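You operate a simulated robot arm through the tools that you are given. There is no shell and no other tool. Be economical: measure what you need, move in short steps, check, and stop when the job is done.

You are at the controls of a simulated two-armed robot. One attempt, no reset.

TASK
On the dryer top, fold the press cloth in half.

Only the result counts: the job must be done as asked and must still hold three seconds after the hand-in. Knocking over, shifting, dropping, spilling or breaking anything else fails it. Flat cloth is picked up by pressing the open fingertips on it (5 to 10 N) and closing them slowly along it; thin cloth reads only 2 to 8 mm in the jaws.

THE ROBOT
Two 7-joint arms with two-finger parallel grippers on one trunk, on a base that drives. Base frame: it is fixed to the floor where the robot stands at the start and does not move with it; the origin is under the middle of the robot, x ahead of it, y to its left, z up. Lengths are in mm, angles in degrees, forces in N, time in s.
The left shoulder is at the start at [70, 188, 1240], the right one opposite. Places, roughly: dryer top [700, 100, 800]. Payload 3.91 kg a hand.
The TCP of each hand is the grasp point between the finger pads, 30 mm short of the fingertips. In the tool frame z runs along the fingers and y along their closing line. The gripper opens to 110 mm. The fingers are 20 mm wide and 10 mm thick; the gripper's body (48 by 112 mm) begins 55 mm behind the TCP.
Orientation is that of the tool frame in the base frame, as a unit quaternion [w, x, y, z]. With the fingers straight down and closing along the base's y, the tool's x points along the base's -x, its y along +y and its z along -z.

THE INTERFACE
- The arms move only by the tool play_rows. It takes "left_steps", "right_steps" or both (then of equal length, played together; a hand with none holds still); each is text: rows parted by semicolons, each of 7 numbers parted by spaces: the turn, a rotation vector about the tool's x, y, z in units of 60 degrees (1.0 is 60 degrees), then the shift along the tool's x, y, z in units of 200 mm (1.0 is 200 mm), then the opening, from 0 (shut) to 1 (fully open). In form: wx wy wz tx ty tz jaw; .... A call has 1 to 8 rows; each row is the pose to reach, as a shift and turn from the pose commanded when the call began, along the tool's axes at that moment. A call with a number of a shift or a turn outside -1 to 1 is refused whole. A row lasts 0.2 s, in which the tool goes at most 50 mm and 8.6 degrees; a call with a longer step from one row to the next is refused whole, and so is a gripper value outside its range. Where a pose cannot be reached the arm comes as near as it can. A force on the tool above 40 N (or 10 N above the force at the start of the call, whichever is more), or a blocked arm, ends the call early, and 0.2 s more pass. The fingers move at their own pace (about 72 mm/s each) and stop on an object; they squeeze with about 23 N. The grip force told is the motor's: it shows also when the fingers shut on nothing. Time passes only in rows, and 0.2 s behind the last, so rows that repeat a pose let the fingers close. The reply holds the time, the measured pose of the TCP, the force on the tool along the base axes, the opening and the grip force, in the units named above and with some noise.
- Cameras (640 x 400 px; columns grow to the right, rows downward): "scene" is now at [114.2, 0.1, 1457.2]; the picture's right is [0.01, -1.00, 0.00], its down [-0.77, -0.01, -0.64] and it looks along [0.64, 0.00, -0.77] (base axes); focal length 259 px, centre (320, 200). "left" rides on the left gripper at [73, -17, -103] in its tool frame; the picture's right is [0.23, 0.97, 0.00], its down [-0.76, 0.18, -0.62] and it looks along [-0.61, 0.14, 0.78] (tool axes); focal length 222 px, centre (320, 200). "right" rides on the right gripper at [72, 17, -103] in its tool frame; the picture's right is [-0.23, 0.97, 0.00], its down [-0.76, -0.18, -0.62] and it looks along [-0.61, -0.14, 0.78] (tool axes); focal length 222 px, centre (320, 200). There is no depth. A picture from a camera that has moved, and an enlarged one, comes with that camera's place and axes in the base frame and with its lens. The place of the scene camera against the robot may be out by one fixed shift of up to 25 mm in any direction.
- get_image(camera): a new picture of that camera. It takes no simulated time.
- slide_trunk(by): slides the trunk up (or, below 0, down) by that many mm; the arms and the scene camera ride with it, the base frame stays. It gives what a move gives, with no picture.
- steer(legs): drives the robot by 1 to 6 legs, each [ahead, turn to the left] in mm and degrees, along the robot's own axes; the way and the turn of a leg run together, so that a leg with both is an arc; at most 1500 mm and 180 degrees a leg. The arms and the cameras ride along, it lands a little off, and it stops where it bumps. It gives what a move gives.
- pan_tilt(pan, tilt): turns the head with the scene camera to pan (to the left, within 86 degrees either way) and tilt (down, from -29 to 69), counted from straight ahead of the robot. It gives what a move gives.
- inspect(camera, box): a new picture of the part [left, top, right, bottom] of that camera's present view, enlarged. It takes no simulated time.
- job_done(): hands the job in; it is judged then, once.

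Go step by step. Nothing tells you exact positions but the pictures and the camera data: compare them with the known pose of the tool, close in by small moves and look again before you grip or let go. The budget is 120 turns and 108 pictures, counting those below and the enlarged ones. Unless the task says otherwise, let go and move clear before handing in, and close with one line.

The tools are called as a command line: name --argument value ..., lists and objects as JSON in quotes. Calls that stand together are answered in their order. play_rows: Moves the arms, as the interface text tells. Its arguments: {"type":"object","properties":{"left_steps":{"type":"string"},"right_steps":{"type":"string"}},"required":[]} The other tools are called the same way: slide_trunk (by) slides the trunk up or down; steer (legs) drives the base; pan_tilt (pan, tilt) turns the head that bears the scene camera; get_image (camera) takes a picture; inspect (camera, box) takes an enlarged picture of a part of a camera's view; job_done () hands the job in.

At the start:

```text
time_s: 0.0
left_eef_pos: [579.3, 252.5, 1042.5]
left_ee_rot: [-0.001, -0.001, 1.0, 0.0]
left_contact_force: [-0.4, -0.6, 0.5]
left_opening: 110.0
left_grip_force: 0.1
right_eef_pos: [590.4, -229.1, 1056.5]
right_ee_rot: [-0.001, 0.0, 1.0, 0.0]
right_contact_force: [0.1, -0.6, 0.1]
right_opening: 109.8
right_grip_force: 0.0
trunk travel left (down, up): [-750.0, 190.0]
robot x, y, heading: [-2.2, -0.1, -0.1]
head pan, tilt: [0.4, 50.1]
```

scene: 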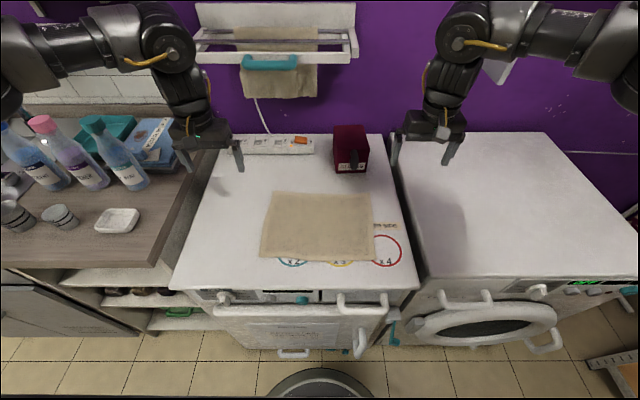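
right: 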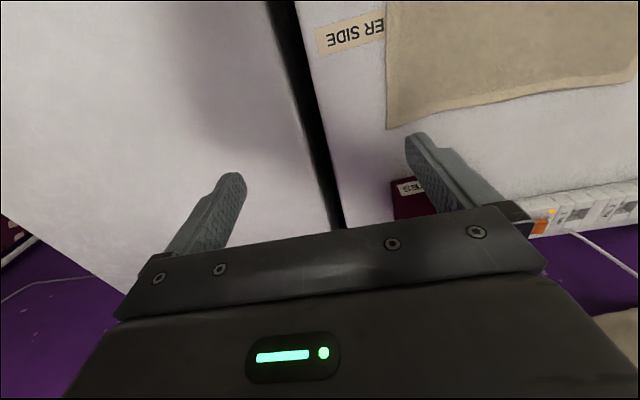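
left: 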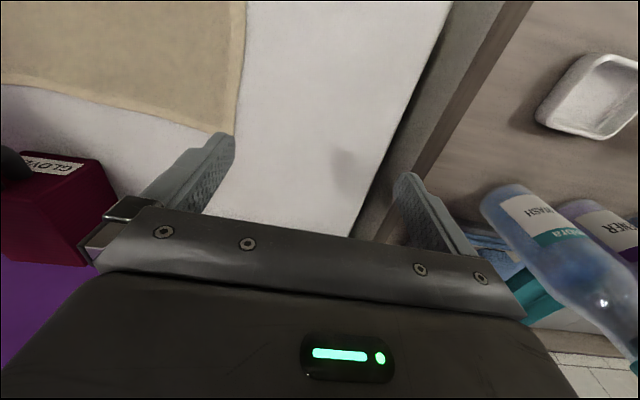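

The cloth lies on the dryer, roughly x 445–690 and y ±160. I'll look closer before planning the fold.

inspect --camera "scene" --box '[170, 120, 430, 300]'

inspect --camera "scene" --box '[240, 180, 410, 280]'

```text
2.22 times, centred on (300, 210) of scene
camera zoom: at [114.2, 0.1, 1457.2], right [0.01, -1.0, 0.0], down [-0.77, -0.01, -0.64], along [0.64, 0.0, -0.77], focal length 575 px, centre (364, 178)
```

zoom: 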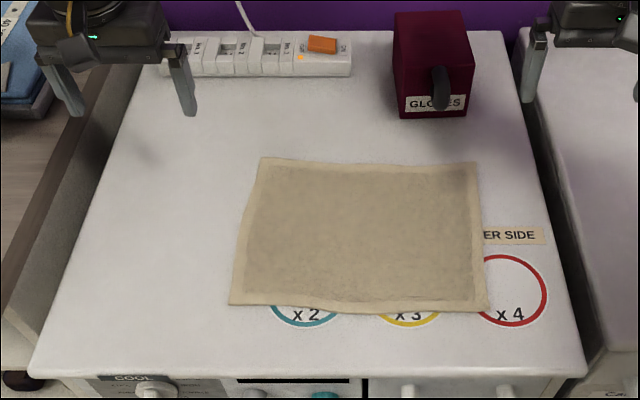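

```text
3.76 times, centred on (325, 230) of scene
camera zoom: at [114.2, 0.1, 1457.2], right [0.01, -1.0, 0.0], down [-0.77, -0.01, -0.64], along [0.64, 0.0, -0.77], focal length 973 px, centre (301, 87)
```

zoom: 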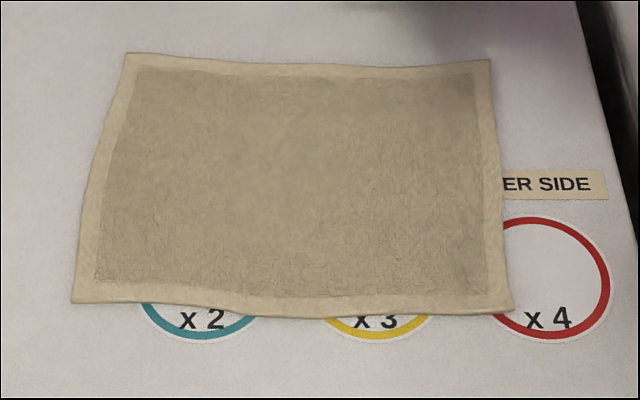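

Projecting the corners gives near-left (453,170), near-right (445,-156), far-left (700,158) and far-right (692,-170). I'll bring both hands above the near corners with the jaws partly closed.

play_rows --left_steps "0 0 0 .0961 -.0954 .1188 .36;0 0 0 .1922 -.1908 .2375 .36;0 0 0 .288 -.286 .356 .36;0 0 0 .384 -.382 .475 .36;0 0 0 .480 -.477 .594 .36;0 0 0 .5765 -.5725 .7125 .36;0 0 0 .5765 -.5725 .7125 .36" --right_steps "0 0 0 .1112 .0858 .1304 .36;0 0 0 .2224 .1717 .2608 .36;0 0 0 .3335 .2575 .391 .36;0 0 0 .4447 .3433 .522 .36;0 0 0 .556 .429 .652 .36;0 0 0 .667 .515 .7825 .36;0 0 0 .667 .515 .7825 .36"

get_image --camera "left"

get_image --camera "right"

get_image --camera "scene"

```text
time_s: 1.6
left_eef_pos: [475.3, 140.7, 894.9]
left_ee_rot: [-0.001, -0.001, 1.0, -0.001]
left_contact_force: [0.4, -0.7, 0.5]
left_opening: 39.7
left_grip_force: 0.1
left hand out of reach, approached as far as the arm can: row 6, 7
right_eef_pos: [475.0, -132.5, 891.1]
right_ee_rot: [-0.001, -0.001, 1.0, 0.001]
right_contact_force: [0.0, 0.7, 0.0]
right_opening: 39.1
right_grip_force: 0.2
right hand out of reach, approached as far as the arm can: row 5, 6, 7
trunk travel left (down, up): [-750.0, 190.0]
robot x, y, heading: [-1.9, 1.7, 0.2]
head pan, tilt: [0.4, 50.1]
```

```text
102 pictures are left
camera left: at [403.1, 122.5, 997.8], right [-0.23, 0.97, 0.0], down [0.76, 0.18, 0.62], along [0.61, 0.14, -0.78], focal length 222 px, centre (320, 200)
```

left: 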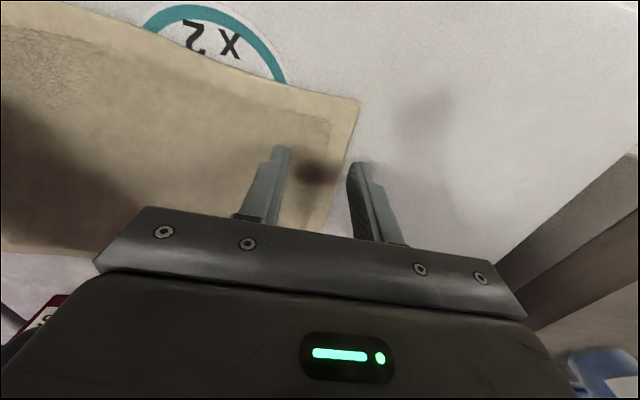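

```text
101 pictures are left
camera right: at [403.9, -116.3, 995.0], right [0.22, 0.97, 0.0], down [0.76, -0.18, 0.62], along [0.61, -0.14, -0.78], focal length 222 px, centre (320, 200)
```

right: 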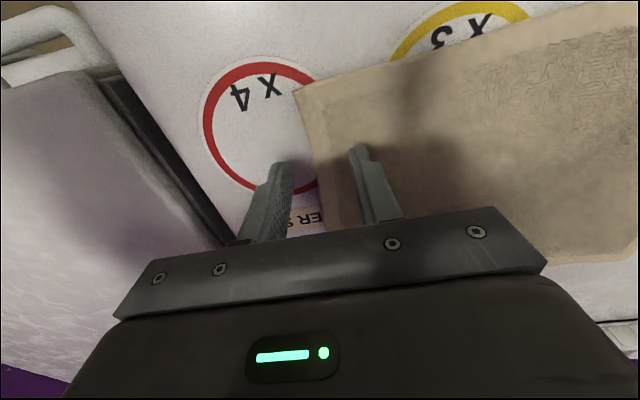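

```text
100 pictures are left
camera scene: at [113.2, 0.3, 1457.3], right [0.01, -1.0, 0.0], down [-0.77, -0.01, -0.64], along [0.64, 0.0, -0.77], focal length 259 px, centre (320, 200)
```

scene: 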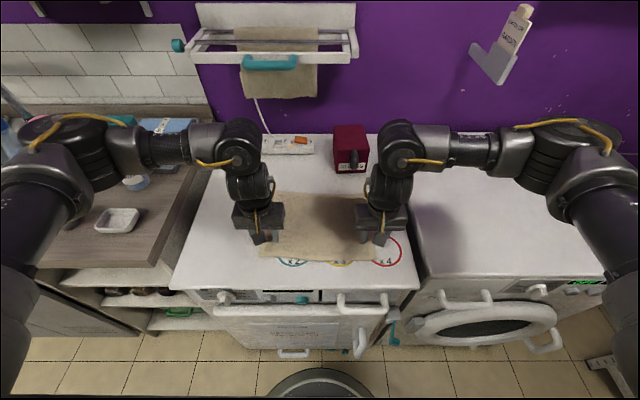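

Corners confirmed to within about 10 mm by the hand cameras. The near edge is too close to reach, so I'll back the base up 50 mm.

steer --legs '[[-50, 0]]'

```text
time_s: 2.5
left_eef_pos: [429.1, 141.3, 893.1]
left_ee_rot: [-0.002, -0.001, 1.0, -0.001]
left_contact_force: [1.1, -0.1, -0.1]
left_opening: 39.5
left_grip_force: 0.0
right_eef_pos: [430.7, -133.8, 889.9]
right_ee_rot: [-0.002, -0.002, 1.0, 0.0]
right_contact_force: [0.6, -1.1, 0.1]
right_opening: 39.4
right_grip_force: 0.1
trunk travel left (down, up): [-750.0, 190.0]
robot x, y, heading: [-45.2, -4.1, -0.1]
head pan, tilt: [0.4, 50.1]
```

Backed up. Now moving to 860 mm height over the grip points.

play_rows --left_steps "0 0 0 -.08 -.01 .08 .36;0 0 0 -.155 -.02 .165 .36;0 0 0 -.155 -.02 .165 .36" --right_steps "0 0 0 -.055 .03 .08 .36;0 0 0 -.11 .065 .15 .36;0 0 0 -.11 .065 .15 .36"

get_image --camera "left"

get_image --camera "right"

```text
time_s: 3.0
left_eef_pos: [444.4, 136.0, 882.1]
left_ee_rot: [0.002, 0.001, 1.0, -0.004]
left_contact_force: [-2.6, 1.0, 16.3]
left_opening: 39.3
left_grip_force: 0.0
right_eef_pos: [439.6, -122.2, 882.3]
right_ee_rot: [0.004, -0.004, 1.0, 0.005]
right_contact_force: [-1.6, -1.0, 18.6]
right_opening: 39.0
right_grip_force: 0.1
trunk travel left (down, up): [-750.0, 190.0]
robot x, y, heading: [-48.6, -0.7, 0.2]
head pan, tilt: [0.4, 50.1]
stopped in row 2 (right hand): the force on the tool passed its limit (the readings are from after the stop); the commanded pose is now the measured one
```

```text
99 pictures are left
camera left: at [371.3, 119.1, 984.9], right [-0.23, 0.97, -0.01], down [0.76, 0.18, 0.63], along [0.61, 0.13, -0.78], focal length 222 px, centre (320, 200)
```

left: 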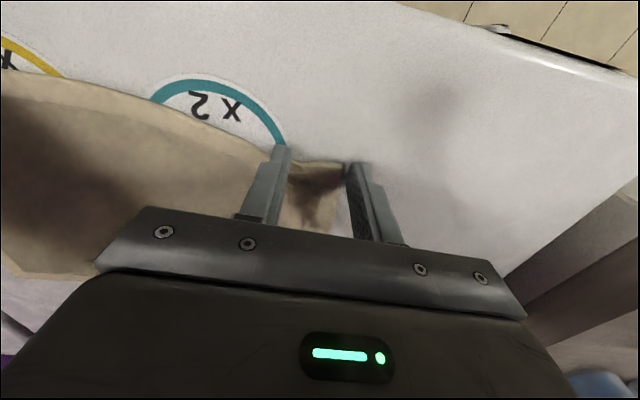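

```text
98 pictures are left
camera right: at [366.8, -107.2, 984.7], right [0.22, 0.98, 0.01], down [0.76, -0.18, 0.63], along [0.61, -0.13, -0.78], focal length 222 px, centre (320, 200)
```

right: 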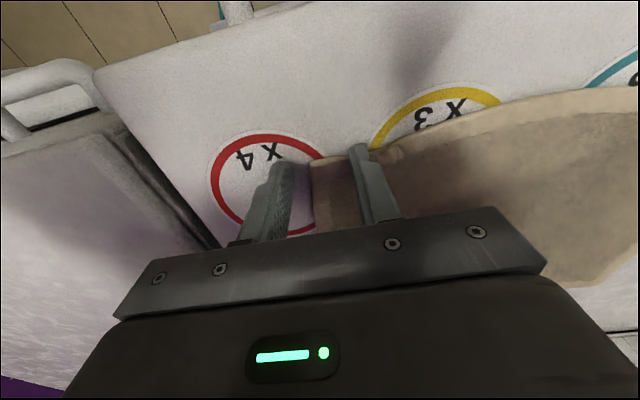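

Contact came at TCP z≈882, so the surface is at about z≈851 rather than 800. I'll lift off and look again.

play_rows --left_steps "0 0 0 0 0 -.1 .36;0 0 0 0 0 -.2 .36;0 0 0 0 0 -.2 .36" --right_steps "0 0 0 0 0 -.1 .36;0 0 0 0 0 -.2 .36;0 0 0 0 0 -.2 .36"

get_image --camera "left"

get_image --camera "right"

inspect --camera "scene" --box '[220, 160, 420, 290]'

```text
time_s: 3.8
left_eef_pos: [446.7, 138.3, 917.1]
left_ee_rot: [-0.001, 0.0, 1.0, -0.004]
left_contact_force: [0.9, -0.2, 0.1]
left_opening: 39.6
left_grip_force: 0.0
right_eef_pos: [440.7, -125.2, 917.5]
right_ee_rot: [0.001, -0.004, 1.0, 0.003]
right_contact_force: [-0.7, 0.4, -0.3]
right_opening: 39.8
right_grip_force: 0.2
trunk travel left (down, up): [-750.0, 190.0]
robot x, y, heading: [-49.1, 1.4, -0.2]
head pan, tilt: [0.4, 50.1]
```

```text
97 pictures are left
camera left: at [374.3, 120.2, 1020.8], right [-0.23, 0.97, -0.01], down [0.76, 0.18, 0.62], along [0.61, 0.14, -0.78], focal length 222 px, centre (320, 200)
```

left: 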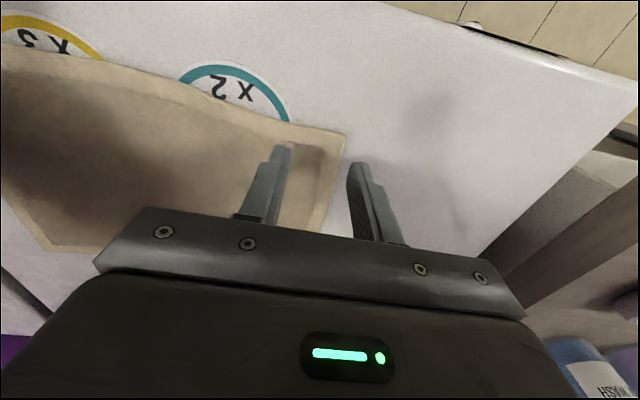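

```text
96 pictures are left
camera right: at [369.4, -108.0, 1021.2], right [0.22, 0.98, 0.01], down [0.76, -0.18, 0.62], along [0.61, -0.13, -0.78], focal length 222 px, centre (320, 200)
```

right: 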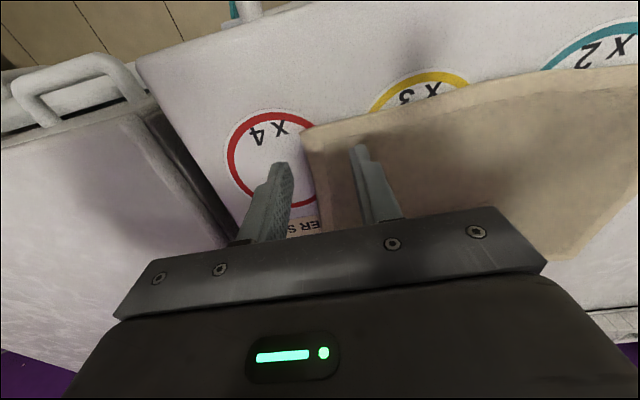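

```text
3.08 times, centred on (320, 225) of scene
camera zoom: at [66.0, 0.0, 1457.0], right [0.01, -1.0, 0.0], down [-0.77, -0.01, -0.64], along [0.64, 0.0, -0.77], focal length 796 px, centre (320, 123)
```

zoom: 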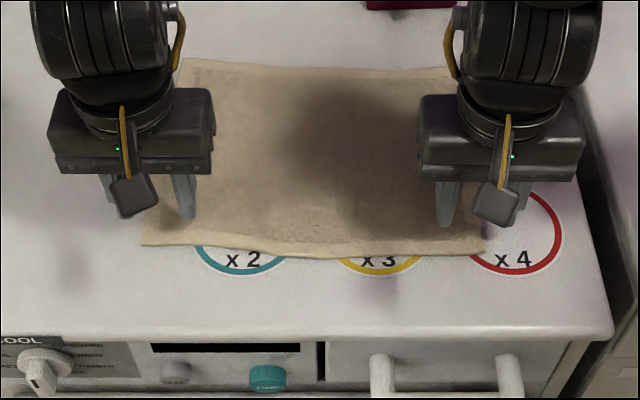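

Cloth unharmed; corners now at about (437,156) and (431,-136). I'll shift the hands inward and descend to just above the cloth.

play_rows --left_steps "0 0 0 0 -.07 .05 .36;0 0 0 .005 -.07 .15 .36;0 0 0 .005 -.07 .155 .36" --right_steps "0 0 0 0 .105 .05 .36;0 0 0 -.005 .105 .15 .36;0 0 0 -.005 .105 .155 .36"

get_image --camera "left"

get_image --camera "right"

```text
time_s: 4.6
left_eef_pos: [444.1, 124.5, 887.8]
left_ee_rot: [0.001, 0.001, 1.0, -0.004]
left_contact_force: [-0.5, -0.2, 1.3]
left_opening: 39.5
left_grip_force: 0.0
right_eef_pos: [442.1, -103.3, 889.1]
right_ee_rot: [0.002, -0.003, 1.0, 0.005]
right_contact_force: [-0.5, -0.5, 0.3]
right_opening: 39.7
right_grip_force: 0.0
trunk travel left (down, up): [-750.0, 190.0]
robot x, y, heading: [-53.0, 2.1, 0.1]
head pan, tilt: [0.4, 50.1]
```

```text
94 pictures are left
camera left: at [371.9, 105.5, 990.9], right [-0.23, 0.97, -0.01], down [0.76, 0.18, 0.62], along [0.61, 0.14, -0.78], focal length 222 px, centre (320, 200)
```

left: 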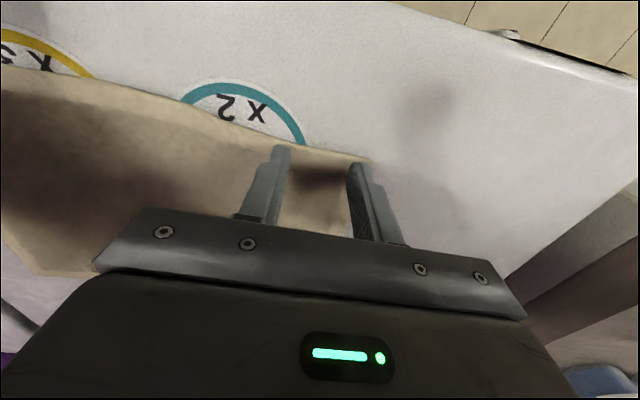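

```text
93 pictures are left
camera right: at [369.2, -86.8, 990.9], right [0.22, 0.98, 0.01], down [0.76, -0.18, 0.62], along [0.61, -0.13, -0.78], focal length 222 px, centre (320, 200)
```

right: 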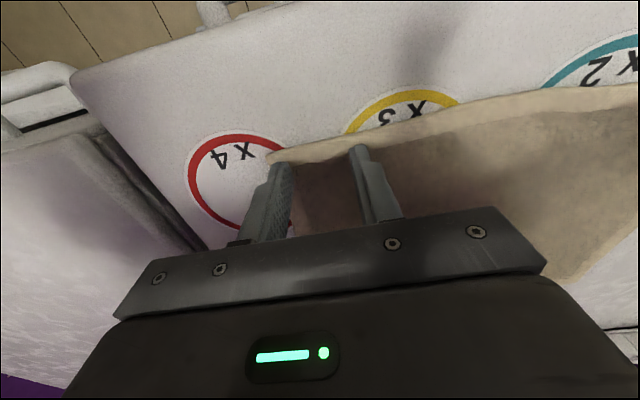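

Fingertips sit over the cloth just inside the near edge. Now pressing down gently.

play_rows --left_steps "0 0 0 0 0 .015 .36;0 0 0 0 0 .03 .36;0 0 0 0 0 .035 .36;0 0 0 0 0 .035 .36" --right_steps "0 0 0 0 0 .02 .36;0 0 0 0 0 .035 .36;0 0 0 0 0 .04 .36;0 0 0 0 0 .04 .36"

```text
time_s: 5.6
left_eef_pos: [443.6, 123.2, 883.2]
left_ee_rot: [0.002, 0.0, 1.0, -0.003]
left_contact_force: [4.1, 0.8, 14.2]
left_opening: 39.6
left_grip_force: 0.0
right_eef_pos: [442.1, -103.6, 882.9]
right_ee_rot: [0.005, -0.003, 1.0, 0.003]
right_contact_force: [7.7, -2.3, 31.9]
right_opening: 39.7
right_grip_force: 0.1
trunk travel left (down, up): [-750.0, 190.0]
robot x, y, heading: [-44.6, 0.4, 0.1]
head pan, tilt: [0.4, 50.1]
```

Force is a bit high (14 and 32 N), so I'll back off slightly.

play_rows --left_steps "0 0 0 0 0 -.004 .36;0 0 0 0 0 -.004 .36" --right_steps "0 0 0 0 0 -.015 .36;0 0 0 0 0 -.015 .36"

```text
time_s: 6.2
left_eef_pos: [443.2, 122.5, 882.1]
left_ee_rot: [0.001, 0.001, 1.0, -0.003]
left_contact_force: [3.2, 0.5, 17.5]
left_opening: 39.4
left_grip_force: 0.0
right_eef_pos: [439.9, -102.4, 883.2]
right_ee_rot: [0.001, -0.004, 1.0, 0.004]
right_contact_force: [3.6, 1.1, 14.3]
right_opening: 39.5
right_grip_force: 0.0
trunk travel left (down, up): [-750.0, 190.0]
robot x, y, heading: [-51.2, -1.7, -0.1]
head pan, tilt: [0.4, 50.1]
```

play_rows --left_steps "0 0 0 0 0 -.006 .36;0 0 0 0 0 -.006 .36" --right_steps "0 0 0 0 0 -.004 .36;0 0 0 0 0 -.004 .36"

```text
time_s: 6.8
left_eef_pos: [443.0, 123.1, 883.2]
left_ee_rot: [0.001, 0.0, 1.0, -0.004]
left_contact_force: [0.9, -1.4, 10.9]
left_opening: 39.4
left_grip_force: 0.0
right_eef_pos: [440.6, -102.8, 882.7]
right_ee_rot: [0.002, -0.004, 1.0, 0.004]
right_contact_force: [-1.9, 1.1, 5.3]
right_opening: 39.3
right_grip_force: 0.1
trunk travel left (down, up): [-750.0, 190.0]
robot x, y, heading: [-51.3, -1.2, 0.4]
head pan, tilt: [0.4, 50.1]
```

Forces are now about 11 and 5 N, in the right band. Closing slowly along the cloth.

play_rows --left_steps "0 0 0 0 0 -.001 .31;0 0 0 0 0 -.001 .26;0 0 0 0 0 -.001 .21;0 0 0 0 0 -.001 .16;0 0 0 0 0 -.001 .11;0 0 0 0 0 -.001 .06;0 0 0 0 0 -.001 0;0 0 0 0 0 -.001 0" --right_steps "0 0 0 0 0 .002 .31;0 0 0 0 0 .002 .26;0 0 0 0 0 .002 .21;0 0 0 0 0 .002 .16;0 0 0 0 0 .002 .11;0 0 0 0 0 .002 .06;0 0 0 0 0 .002 0;0 0 0 0 0 .002 0"

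get_image --camera "left"

get_image --camera "right"

```text
time_s: 8.6
left_eef_pos: [442.6, 122.5, 883.6]
left_ee_rot: [0.001, 0.0, 1.0, -0.003]
left_contact_force: [-1.1, -5.6, 7.0]
left_opening: 5.0
left_grip_force: 22.9
right_eef_pos: [441.2, -103.0, 883.1]
right_ee_rot: [0.002, -0.003, 1.0, 0.005]
right_contact_force: [1.3, 5.6, 4.1]
right_opening: 4.1
right_grip_force: 23.0
trunk travel left (down, up): [-750.0, 190.0]
robot x, y, heading: [-52.8, -1.0, -0.1]
head pan, tilt: [0.4, 50.1]
```

```text
92 pictures are left
camera left: at [371.3, 105.0, 986.5], right [-0.23, 0.97, -0.01], down [0.76, 0.18, 0.62], along [0.61, 0.14, -0.78], focal length 222 px, centre (320, 200)
```

left: 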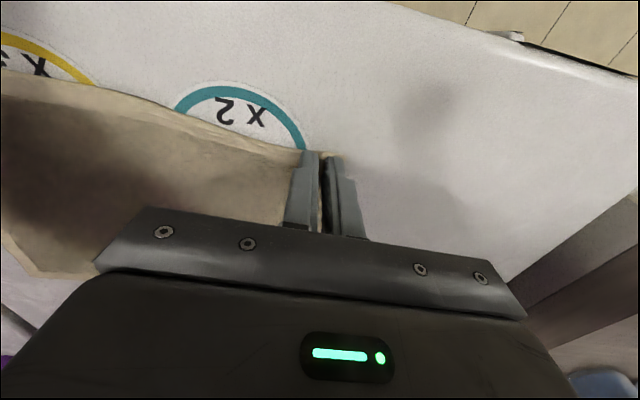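

```text
91 pictures are left
camera right: at [369.1, -86.6, 986.4], right [0.22, 0.98, 0.01], down [0.76, -0.18, 0.62], along [0.61, -0.13, -0.78], focal length 222 px, centre (320, 200)
```

right: 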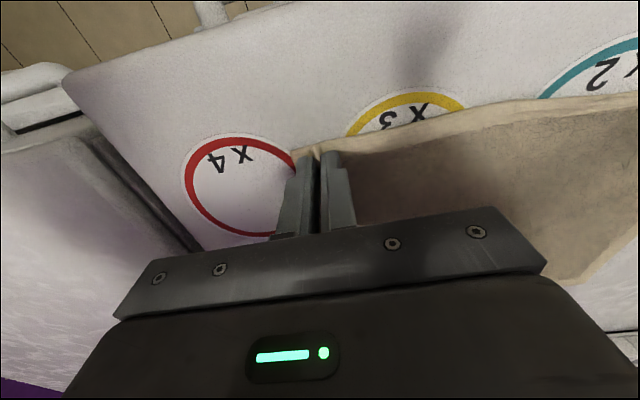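

Both hands have cloth (5.0 and 4.1 mm). Starting the arc: lifting and carrying toward the far edge up to halfway.

play_rows --left_steps "0 0 0 -.018 0 -.125 0;0 0 0 -.07 0 -.24 0;0 0 0 -.155 -.005 -.34 0;0 0 0 -.26 -.01 -.415 0;0 0 0 -.39 -.02 -.46 0;0 0 0 -.525 -.022 -.475 0;0 0 0 -.525 -.022 -.475 0" --right_steps "0 0 0 -.018 0 -.125 0;0 0 0 -.07 0 -.24 0;0 0 0 -.155 -.005 -.34 0;0 0 0 -.26 -.01 -.415 0;0 0 0 -.39 -.02 -.46 0;0 0 0 -.525 -.022 -.475 0;0 0 0 -.525 -.022 -.475 0"

get_image --camera "scene"

get_image --camera "left"

get_image --camera "right"

```text
time_s: 10.2
left_eef_pos: [549.9, 118.9, 979.0]
left_ee_rot: [0.001, 0.0, 1.0, -0.003]
left_contact_force: [-0.6, -6.0, 0.1]
left_opening: 4.7
left_grip_force: 22.7
right_eef_pos: [546.5, -107.5, 980.2]
right_ee_rot: [0.002, -0.004, 1.0, 0.004]
right_contact_force: [0.0, 6.5, 0.0]
right_opening: 4.0
right_grip_force: 23.2
trunk travel left (down, up): [-750.0, 190.0]
robot x, y, heading: [-52.8, -1.3, 0.0]
head pan, tilt: [0.4, 50.1]
```

```text
90 pictures are left
camera scene: at [63.5, 0.1, 1457.3], right [0.01, -1.0, 0.0], down [-0.77, -0.01, -0.64], along [0.64, 0.0, -0.77], focal length 259 px, centre (320, 200)
```

scene: 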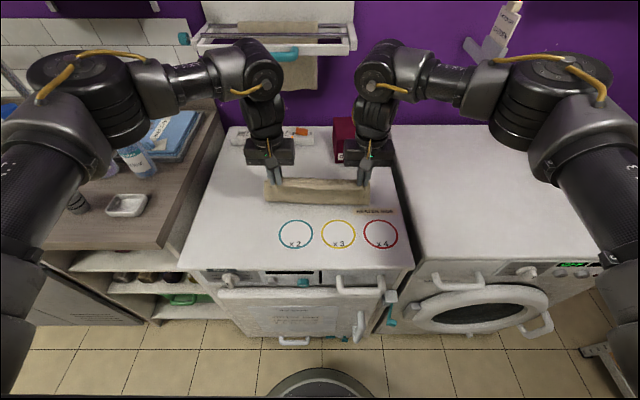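

```text
89 pictures are left
camera left: at [476.4, 101.5, 1082.0], right [-0.23, 0.97, -0.01], down [0.76, 0.18, 0.62], along [0.61, 0.14, -0.78], focal length 222 px, centre (320, 200)
```

left: 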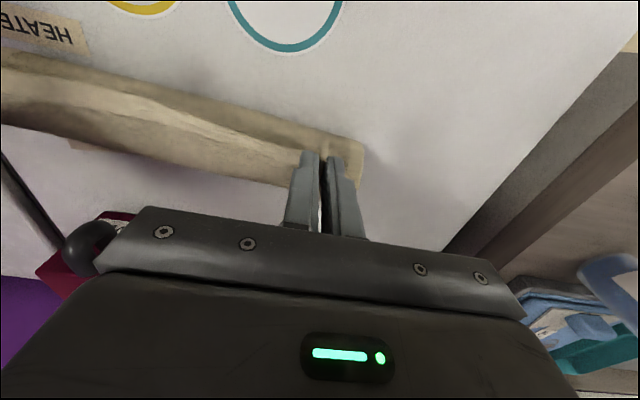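

```text
88 pictures are left
camera right: at [474.0, -90.4, 1082.2], right [0.22, 0.98, 0.01], down [0.76, -0.18, 0.62], along [0.61, -0.13, -0.78], focal length 222 px, centre (320, 200)
```

right: 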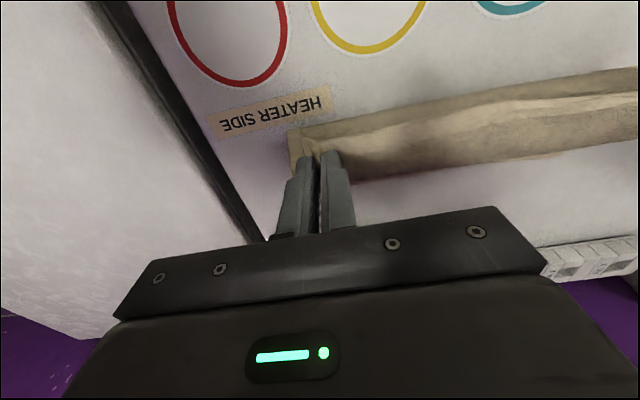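

The cloth is lifted cleanly. Checking where the crease and far edge are now.

inspect --camera "scene" --box '[240, 140, 400, 240]'

```text
4.00 times, centred on (320, 190) of scene
camera zoom: at [63.5, 0.1, 1457.3], right [0.01, -1.0, 0.0], down [-0.77, -0.01, -0.64], along [0.64, 0.0, -0.77], focal length 1034 px, centre (320, 240)
```

zoom: 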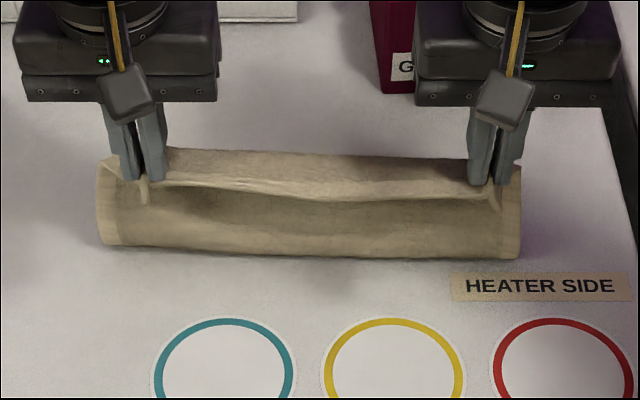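

Good geometry. Completing the arc down to just above the far edge.

play_rows --left_steps "0 0 0 -.135 -.005 .015 0;0 0 0 -.265 -.01 .06 0;0 0 0 -.37 -.02 .135 0;0 0 0 -.455 -.02 .235 0;0 0 0 -.505 -.02 .35 0;0 0 0 -.515 -.02 .44 0;0 0 0 -.515 -.02 .44 0" --right_steps "0 0 0 -.13 -.005 .015 0;0 0 0 -.255 -.01 .06 0;0 0 0 -.355 -.02 .135 0;0 0 0 -.435 -.02 .235 0;0 0 0 -.485 -.02 .35 0;0 0 0 -.495 -.02 .44 0;0 0 0 -.495 -.02 .44 0"

inspect --camera "scene" --box '[240, 130, 400, 230]'

get_image --camera "left"

get_image --camera "right"

```text
time_s: 11.8
left_eef_pos: [640.5, 110.9, 895.3]
left_ee_rot: [0.001, 0.0, 1.0, -0.004]
left_contact_force: [-0.2, -1.2, -0.2]
left_opening: 4.3
left_grip_force: 23.1
left hand out of reach, approached as far as the arm can: row 5, 6, 7
right_eef_pos: [640.3, -107.2, 891.6]
right_ee_rot: [0.002, -0.004, 1.0, 0.004]
right_contact_force: [-1.1, 0.7, 1.2]
right_opening: 3.9
right_grip_force: 22.7
right hand out of reach, approached as far as the arm can: row 6, 7
trunk travel left (down, up): [-750.0, 190.0]
robot x, y, heading: [-47.3, 1.9, 0.2]
head pan, tilt: [0.4, 50.1]
```

```text
4.00 times, centred on (320, 180) of scene
camera zoom: at [64.2, 1.0, 1457.3], right [0.01, -1.0, 0.0], down [-0.77, -0.01, -0.64], along [0.64, 0.0, -0.77], focal length 1034 px, centre (320, 280)
```

zoom: 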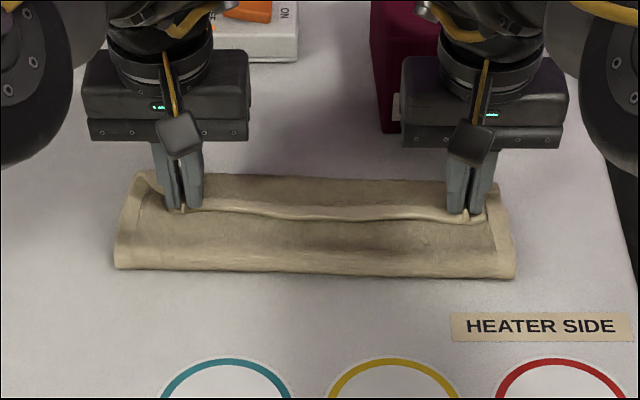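

```text
85 pictures are left
camera left: at [568.2, 92.8, 998.8], right [-0.23, 0.97, -0.01], down [0.76, 0.18, 0.62], along [0.61, 0.14, -0.78], focal length 222 px, centre (320, 200)
```

left: 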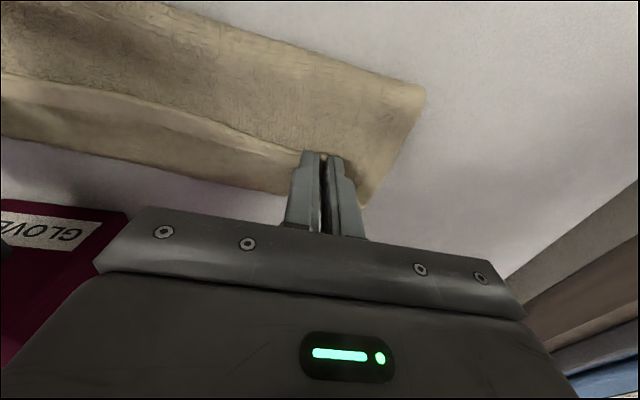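

```text
84 pictures are left
camera right: at [568.0, -91.2, 994.4], right [0.22, 0.98, 0.01], down [0.76, -0.18, 0.62], along [0.61, -0.13, -0.78], focal length 222 px, centre (320, 200)
```

right: 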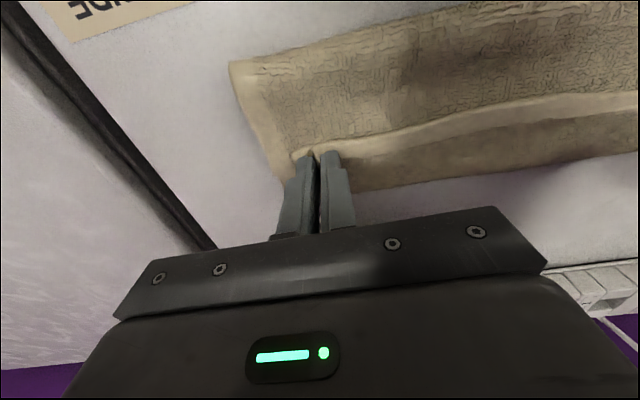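

Reach ends at x≈640 while the far edge is at about 683. I'll raise slightly and drive the base forward about 38 mm with the cloth held.

play_rows --left_steps "0 0 0 0 0 -.04 0;0 0 0 0 0 -.04 0" --right_steps "0 0 0 0 0 -.05 0;0 0 0 0 0 -.05 0"

steer --legs '[[38, 0]]'

inspect --camera "scene" --box '[240, 130, 400, 230]'

get_image --camera "left"

get_image --camera "right"

```text
time_s: 12.4
left_eef_pos: [641.7, 110.1, 904.4]
left_ee_rot: [0.0, -0.001, 1.0, -0.003]
left_contact_force: [0.5, -0.2, 0.6]
left_opening: 4.1
left_grip_force: 23.0
right_eef_pos: [641.5, -109.2, 900.4]
right_ee_rot: [0.001, -0.003, 1.0, 0.004]
right_contact_force: [0.5, 1.0, -0.4]
right_opening: 3.6
right_grip_force: 22.6
trunk travel left (down, up): [-750.0, 190.0]
robot x, y, heading: [-51.5, -0.0, -0.2]
head pan, tilt: [0.4, 50.1]
```

```text
time_s: 13.3
left_eef_pos: [674.8, 108.9, 909.9]
left_ee_rot: [0.004, 0.001, 1.0, -0.003]
left_contact_force: [-0.6, -1.2, -0.1]
left_opening: 4.2
left_grip_force: 23.8
right_eef_pos: [674.4, -107.4, 906.2]
right_ee_rot: [0.006, -0.003, 1.0, 0.005]
right_contact_force: [-0.3, -0.2, 0.0]
right_opening: 3.7
right_grip_force: 22.9
trunk travel left (down, up): [-750.0, 190.0]
robot x, y, heading: [-13.0, -0.4, -0.5]
head pan, tilt: [0.4, 50.1]
```

```text
4.00 times, centred on (320, 180) of scene
camera zoom: at [94.9, 0.0, 1457.9], right [0.01, -1.0, 0.0], down [-0.76, -0.01, -0.65], along [0.65, 0.0, -0.76], focal length 1034 px, centre (320, 280)
```

zoom: 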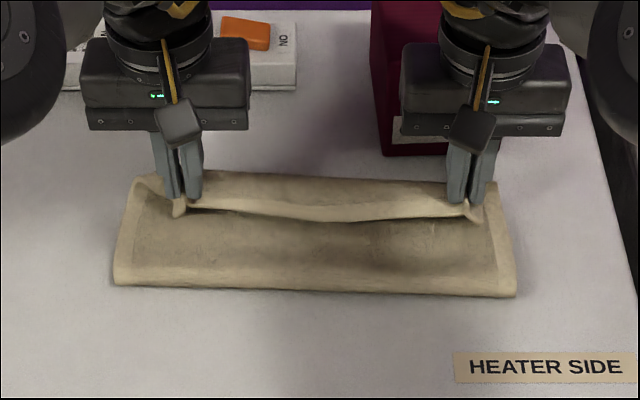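

```text
82 pictures are left
camera left: at [600.8, 91.6, 1012.5], right [-0.23, 0.97, -0.01], down [0.76, 0.18, 0.63], along [0.61, 0.14, -0.78], focal length 222 px, centre (320, 200)
```

left: 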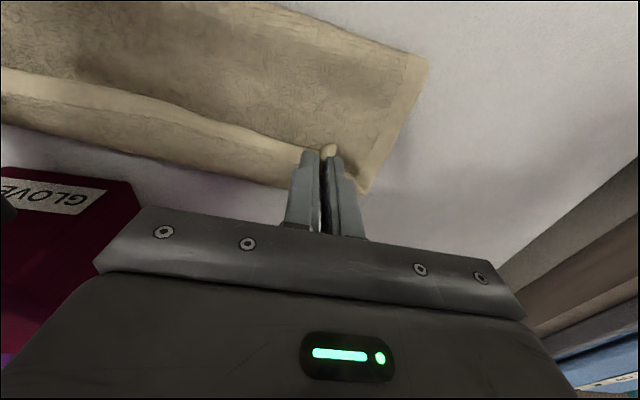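

```text
81 pictures are left
camera right: at [600.4, -91.1, 1009.4], right [0.22, 0.98, 0.01], down [0.76, -0.18, 0.63], along [0.62, -0.13, -0.78], focal length 222 px, centre (320, 200)
```

right: 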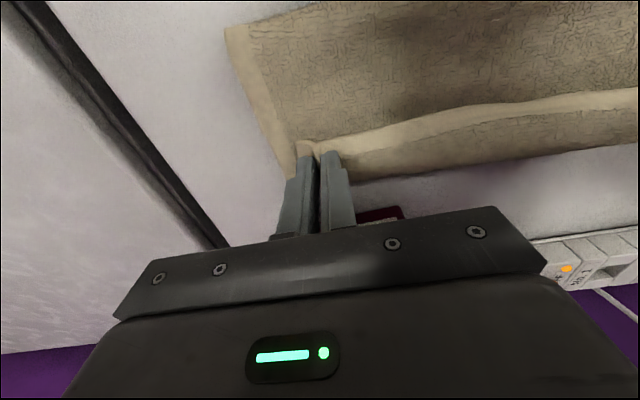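

The far edge now lies at about x≈713 and the crease at about 593, so the lower layer is ~120 mm, close to half. The flap hem just needs laying forward, so I'll lower the hands onto it.

play_rows --left_steps "0 0 0 0 0 .05 0;0 0 0 0 0 .095 0;0 0 0 0 0 .11 0;0 0 0 0 0 .11 0" --right_steps "0 0 0 0 0 .04 0;0 0 0 0 0 .08 0;0 0 0 0 0 .095 0;0 0 0 0 0 .095 0"

get_image --camera "left"

get_image --camera "right"

```text
time_s: 14.3
left_eef_pos: [674.5, 109.2, 887.9]
left_ee_rot: [0.004, 0.0, 1.0, -0.005]
left_contact_force: [0.8, 0.0, 4.1]
left_opening: 4.3
left_grip_force: 22.6
right_eef_pos: [676.0, -107.3, 887.9]
right_ee_rot: [0.007, -0.002, 1.0, 0.004]
right_contact_force: [-5.1, -2.2, 24.0]
right_opening: 3.7
right_grip_force: 22.4
trunk travel left (down, up): [-750.0, 190.0]
robot x, y, heading: [-11.5, -0.7, 0.1]
head pan, tilt: [0.4, 50.1]
```

```text
80 pictures are left
camera left: at [601.3, 91.0, 990.1], right [-0.23, 0.97, -0.01], down [0.76, 0.18, 0.63], along [0.61, 0.13, -0.78], focal length 222 px, centre (320, 200)
```

left: 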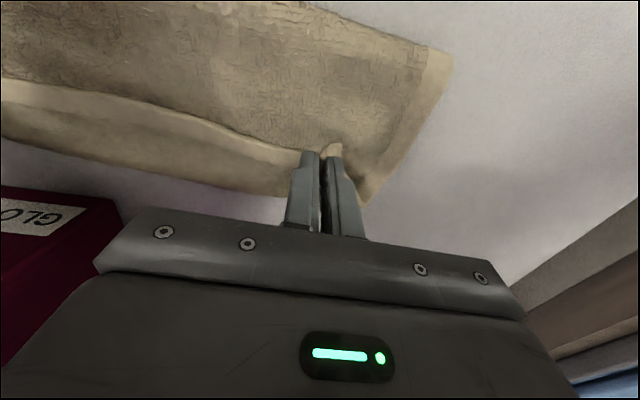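

```text
79 pictures are left
camera right: at [602.2, -91.1, 990.8], right [0.22, 0.98, 0.01], down [0.76, -0.18, 0.63], along [0.62, -0.13, -0.78], focal length 222 px, centre (320, 200)
```

right: 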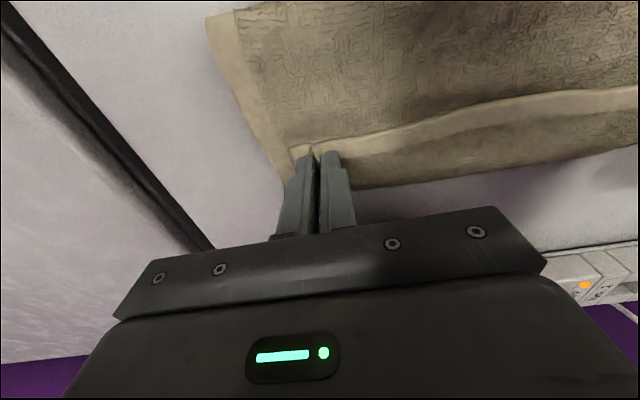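

Hands are down. Easing the right hand up a little and opening slowly to spread the pinch, then lifting.

play_rows --left_steps "0 0 0 0 0 0 0;0 0 0 0 0 0 .1;0 0 0 0 0 0 .2;0 0 0 0 0 0 .3;0 0 0 0 0 0 .36;0 0 0 0 0 0 .36;0 0 0 0 0 -.1 .36;0 0 0 0 0 -.3 .36" --right_steps "0 0 0 0 0 -.01 0;0 0 0 0 0 -.01 .1;0 0 0 0 0 -.01 .2;0 0 0 0 0 -.01 .3;0 0 0 0 0 -.01 .36;0 0 0 0 0 -.01 .36;0 0 0 0 0 -.11 .36;0 0 0 0 0 -.31 .36"

inspect --camera "scene" --box '[240, 130, 400, 230]'

get_image --camera "left"

get_image --camera "right"

```text
time_s: 16.1
left_eef_pos: [675.4, 109.0, 947.5]
left_ee_rot: [0.003, 0.001, 1.0, -0.003]
left_contact_force: [-0.5, -0.9, 0.3]
left_opening: 39.4
left_grip_force: 0.1
right_eef_pos: [675.5, -106.5, 948.8]
right_ee_rot: [0.004, -0.004, 1.0, 0.004]
right_contact_force: [0.2, 0.0, -0.4]
right_opening: 39.6
right_grip_force: 0.0
trunk travel left (down, up): [-750.0, 190.0]
robot x, y, heading: [-10.8, -2.8, -0.3]
head pan, tilt: [0.4, 50.1]
```

```text
4.00 times, centred on (320, 180) of scene
camera zoom: at [98.4, 0.0, 1457.4], right [0.01, -1.0, 0.0], down [-0.76, -0.01, -0.64], along [0.64, 0.01, -0.76], focal length 1034 px, centre (320, 280)
```

zoom: 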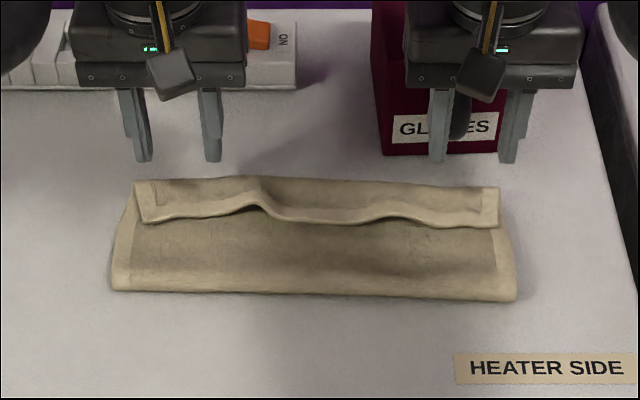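

```text
77 pictures are left
camera left: at [602.5, 91.7, 1049.4], right [-0.23, 0.97, -0.01], down [0.76, 0.18, 0.63], along [0.61, 0.13, -0.78], focal length 222 px, centre (320, 200)
```

left: 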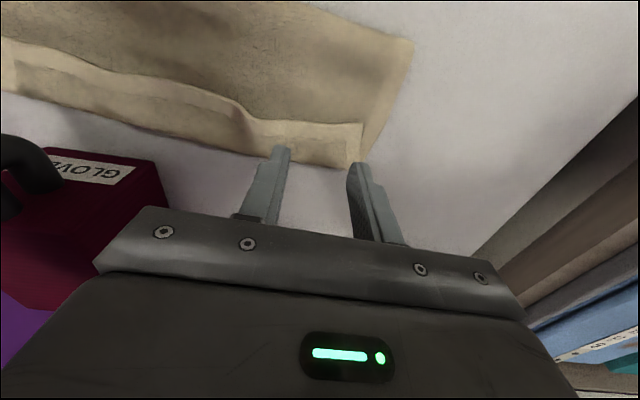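

```text
76 pictures are left
camera right: at [602.2, -91.1, 1050.5], right [0.22, 0.98, 0.01], down [0.76, -0.18, 0.63], along [0.61, -0.13, -0.78], focal length 222 px, centre (320, 200)
```

right: 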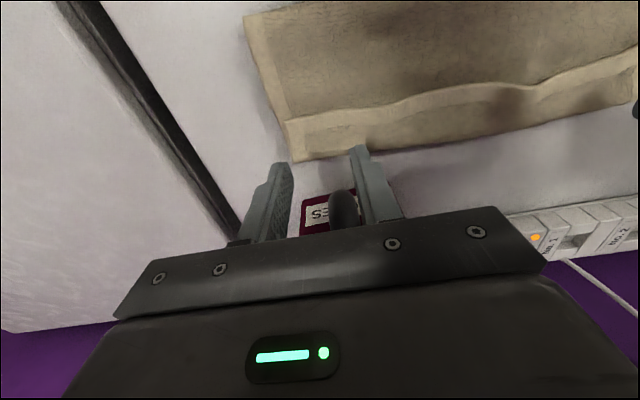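

I need to tell whether the far strip is the exposed lower layer or the flap's hem folded back, so I'll zoom in.

inspect --camera "scene" --box '[262, 165, 322, 205]'

inspect --camera "left" --box '[200, 30, 440, 180]'

inspect --camera "right" --box '[230, 30, 470, 180]'

```text
10.00 times, centred on (292, 185) of scene
camera zoom: at [98.4, 0.0, 1457.4], right [0.01, -1.0, 0.0], down [-0.76, -0.01, -0.64], along [0.64, 0.01, -0.76], focal length 2586 px, centre (600, 350)
```

zoom: 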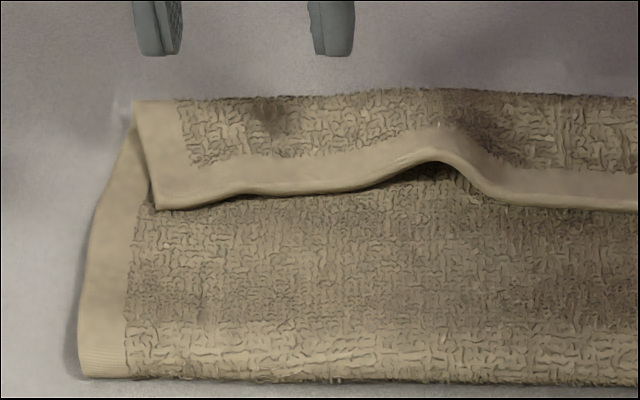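

```text
2.67 times, centred on (320, 105) of left
camera zoom: at [602.5, 91.7, 1049.4], right [-0.23, 0.97, -0.01], down [0.76, 0.18, 0.63], along [0.61, 0.13, -0.78], focal length 592 px, centre (320, 453)
```

zoom: 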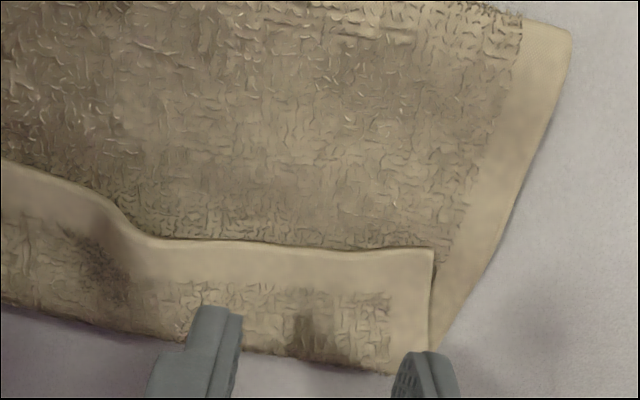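

```text
2.67 times, centred on (350, 105) of right
camera zoom: at [602.2, -91.1, 1050.5], right [0.22, 0.98, 0.01], down [0.76, -0.18, 0.63], along [0.61, -0.13, -0.78], focal length 592 px, centre (240, 453)
```

zoom: 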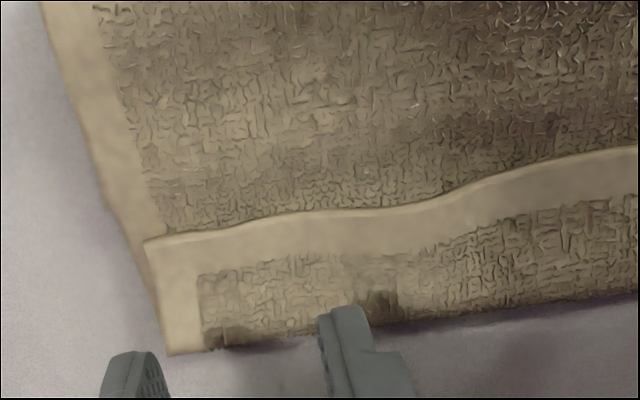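

The strip is the flap's hem, folded back over about 48 mm. The flap overshot and the lower layer's far edge is hidden near x≈655. I'll re-grip only the top strip by its hem, lift it to unroll, and lay it again under tension.

play_rows --left_steps "0 0 0 .025 0 .1 .36;0 0 0 .025 0 .2 .36;0 0 0 .025 0 .28 .36;0 0 0 .025 0 .29 .36;0 0 0 .025 0 .29 .36" --right_steps "0 0 0 .025 0 .1 .36;0 0 0 .025 0 .2 .36;0 0 0 .025 0 .285 .36;0 0 0 .025 0 .295 .36;0 0 0 .025 0 .295 .36"

get_image --camera "left"

get_image --camera "right"

```text
time_s: 17.3
left_eef_pos: [671.2, 109.0, 888.9]
left_ee_rot: [0.004, 0.0, 1.0, -0.004]
left_contact_force: [0.7, 1.4, 1.9]
left_opening: 39.6
left_grip_force: 0.0
right_eef_pos: [671.1, -107.4, 890.5]
right_ee_rot: [0.006, -0.003, 1.0, 0.004]
right_contact_force: [-4.7, -2.9, 18.2]
right_opening: 39.5
right_grip_force: 0.1
trunk travel left (down, up): [-750.0, 190.0]
robot x, y, heading: [-12.9, -0.3, -0.1]
head pan, tilt: [0.4, 50.1]
```

```text
72 pictures are left
camera left: at [598.6, 91.5, 991.1], right [-0.23, 0.97, -0.01], down [0.76, 0.18, 0.63], along [0.61, 0.14, -0.78], focal length 222 px, centre (320, 200)
```

left: 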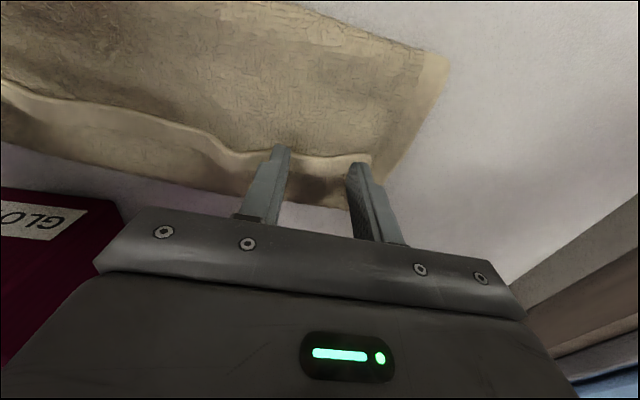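

```text
71 pictures are left
camera right: at [599.0, -91.6, 992.7], right [0.22, 0.98, 0.01], down [0.76, -0.18, 0.63], along [0.62, -0.13, -0.78], focal length 222 px, centre (320, 200)
```

right: 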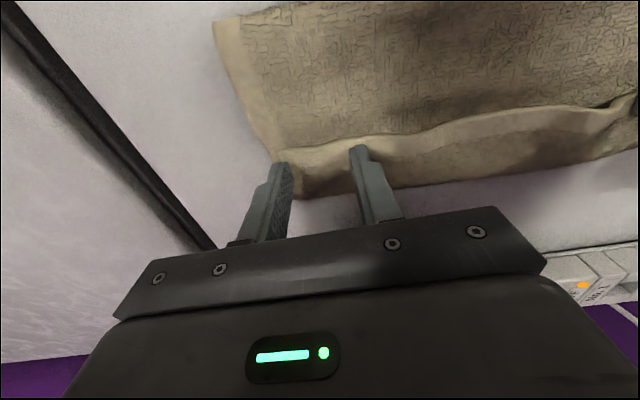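

Fingertips are on the strip. Balancing the force to about 6 N on each side, then closing slowly.

play_rows --left_steps "0 0 0 0 0 .003 .36;0 0 0 0 0 .005 .31;0 0 0 0 0 .005 .26;0 0 0 0 0 .005 .2;0 0 0 0 0 .005 .14;0 0 0 0 0 .005 .07;0 0 0 0 0 .005 0;0 0 0 0 0 .005 0" --right_steps "0 0 0 0 0 -.005 .36;0 0 0 0 0 -.006 .31;0 0 0 0 0 -.006 .26;0 0 0 0 0 -.006 .2;0 0 0 0 0 -.006 .14;0 0 0 0 0 -.006 .07;0 0 0 0 0 -.006 0;0 0 0 0 0 -.006 0"

get_image --camera "left"

get_image --camera "right"

```text
time_s: 19.1
left_eef_pos: [671.9, 108.8, 886.4]
left_ee_rot: [0.002, 0.001, 1.0, -0.003]
left_contact_force: [-0.5, -5.7, 4.9]
left_opening: 7.8
left_grip_force: 22.8
right_eef_pos: [671.2, -107.1, 891.4]
right_ee_rot: [0.003, -0.003, 1.0, 0.004]
right_contact_force: [-2.4, 0.5, 14.2]
right_opening: 3.2
right_grip_force: 23.1
trunk travel left (down, up): [-750.0, 190.0]
robot x, y, heading: [-10.4, -1.3, -0.2]
head pan, tilt: [0.4, 50.1]
```

```text
70 pictures are left
camera left: at [598.6, 90.6, 989.7], right [-0.22, 0.97, -0.01], down [0.76, 0.18, 0.63], along [0.61, 0.13, -0.78], focal length 222 px, centre (320, 200)
```

left: 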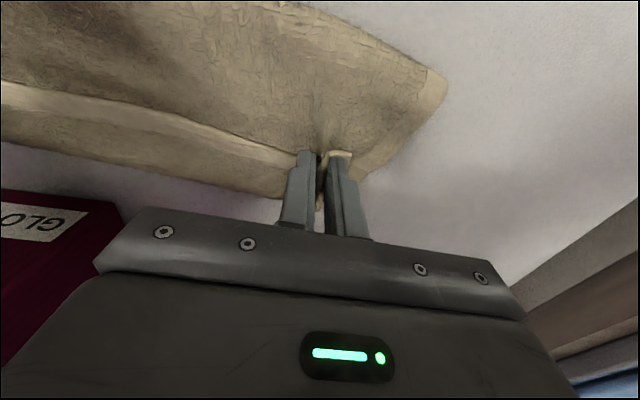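

```text
69 pictures are left
camera right: at [598.6, -91.3, 992.8], right [0.22, 0.98, 0.01], down [0.76, -0.18, 0.63], along [0.61, -0.13, -0.78], focal length 222 px, centre (320, 200)
```

right: 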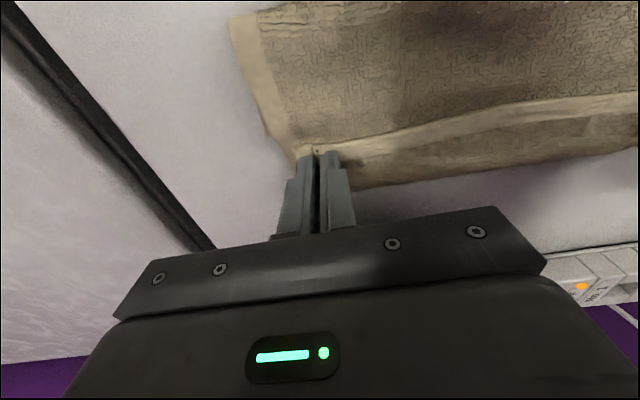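

Right took one layer (3.2 mm); left took two (7.8 mm, with wrinkles in the middle layer). I'll re-open the left and retry with a lighter press.

play_rows --left_steps "0 0 0 0 0 0 .15;0 0 0 0 0 0 .3;0 0 0 0 0 0 .36;0 0 0 0 0 0 .36;0 0 0 0 0 -.05 .36;0 0 0 0 0 -.1 .36"

get_image --camera "left"

```text
time_s: 20.5
left_eef_pos: [672.9, 109.7, 906.6]
left_ee_rot: [0.003, 0.001, 1.0, -0.003]
left_contact_force: [-0.2, 0.0, 0.8]
left_opening: 39.7
left_grip_force: 0.1
right_eef_pos: [671.3, -107.0, 890.4]
right_ee_rot: [0.004, -0.004, 1.0, 0.004]
right_contact_force: [-4.6, -0.5, 14.6]
right_opening: 3.1
right_grip_force: 22.8
trunk travel left (down, up): [-750.0, 190.0]
robot x, y, heading: [-9.5, -3.0, 0.0]
head pan, tilt: [0.4, 50.1]
```

```text
68 pictures are left
camera left: at [598.7, 91.9, 1009.5], right [-0.23, 0.97, -0.01], down [0.76, 0.18, 0.63], along [0.61, 0.13, -0.78], focal length 222 px, centre (320, 200)
```

left: 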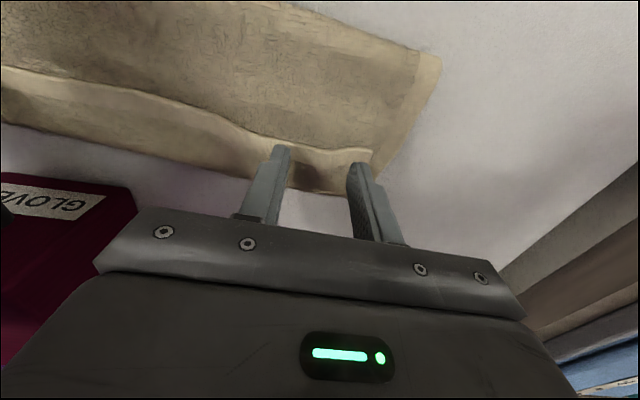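

Back to open above the strip. Lowering to a light touch.

play_rows --left_steps "0 0 0 0 0 .05 .36;0 0 0 0 0 .085 .36;0 0 0 0 0 .088 .36;0 0 0 0 0 .088 .36"

```text
time_s: 21.5
left_eef_pos: [672.2, 109.5, 888.4]
left_ee_rot: [0.004, 0.001, 1.0, -0.003]
left_contact_force: [-0.7, -0.5, 1.0]
left_opening: 39.7
left_grip_force: 0.0
right_eef_pos: [671.8, -106.8, 888.9]
right_ee_rot: [0.003, -0.004, 1.0, 0.004]
right_contact_force: [-3.2, -1.1, 14.6]
right_opening: 3.0
right_grip_force: 22.7
trunk travel left (down, up): [-750.0, 190.0]
robot x, y, heading: [-9.7, -0.6, 0.2]
head pan, tilt: [0.4, 50.1]
```

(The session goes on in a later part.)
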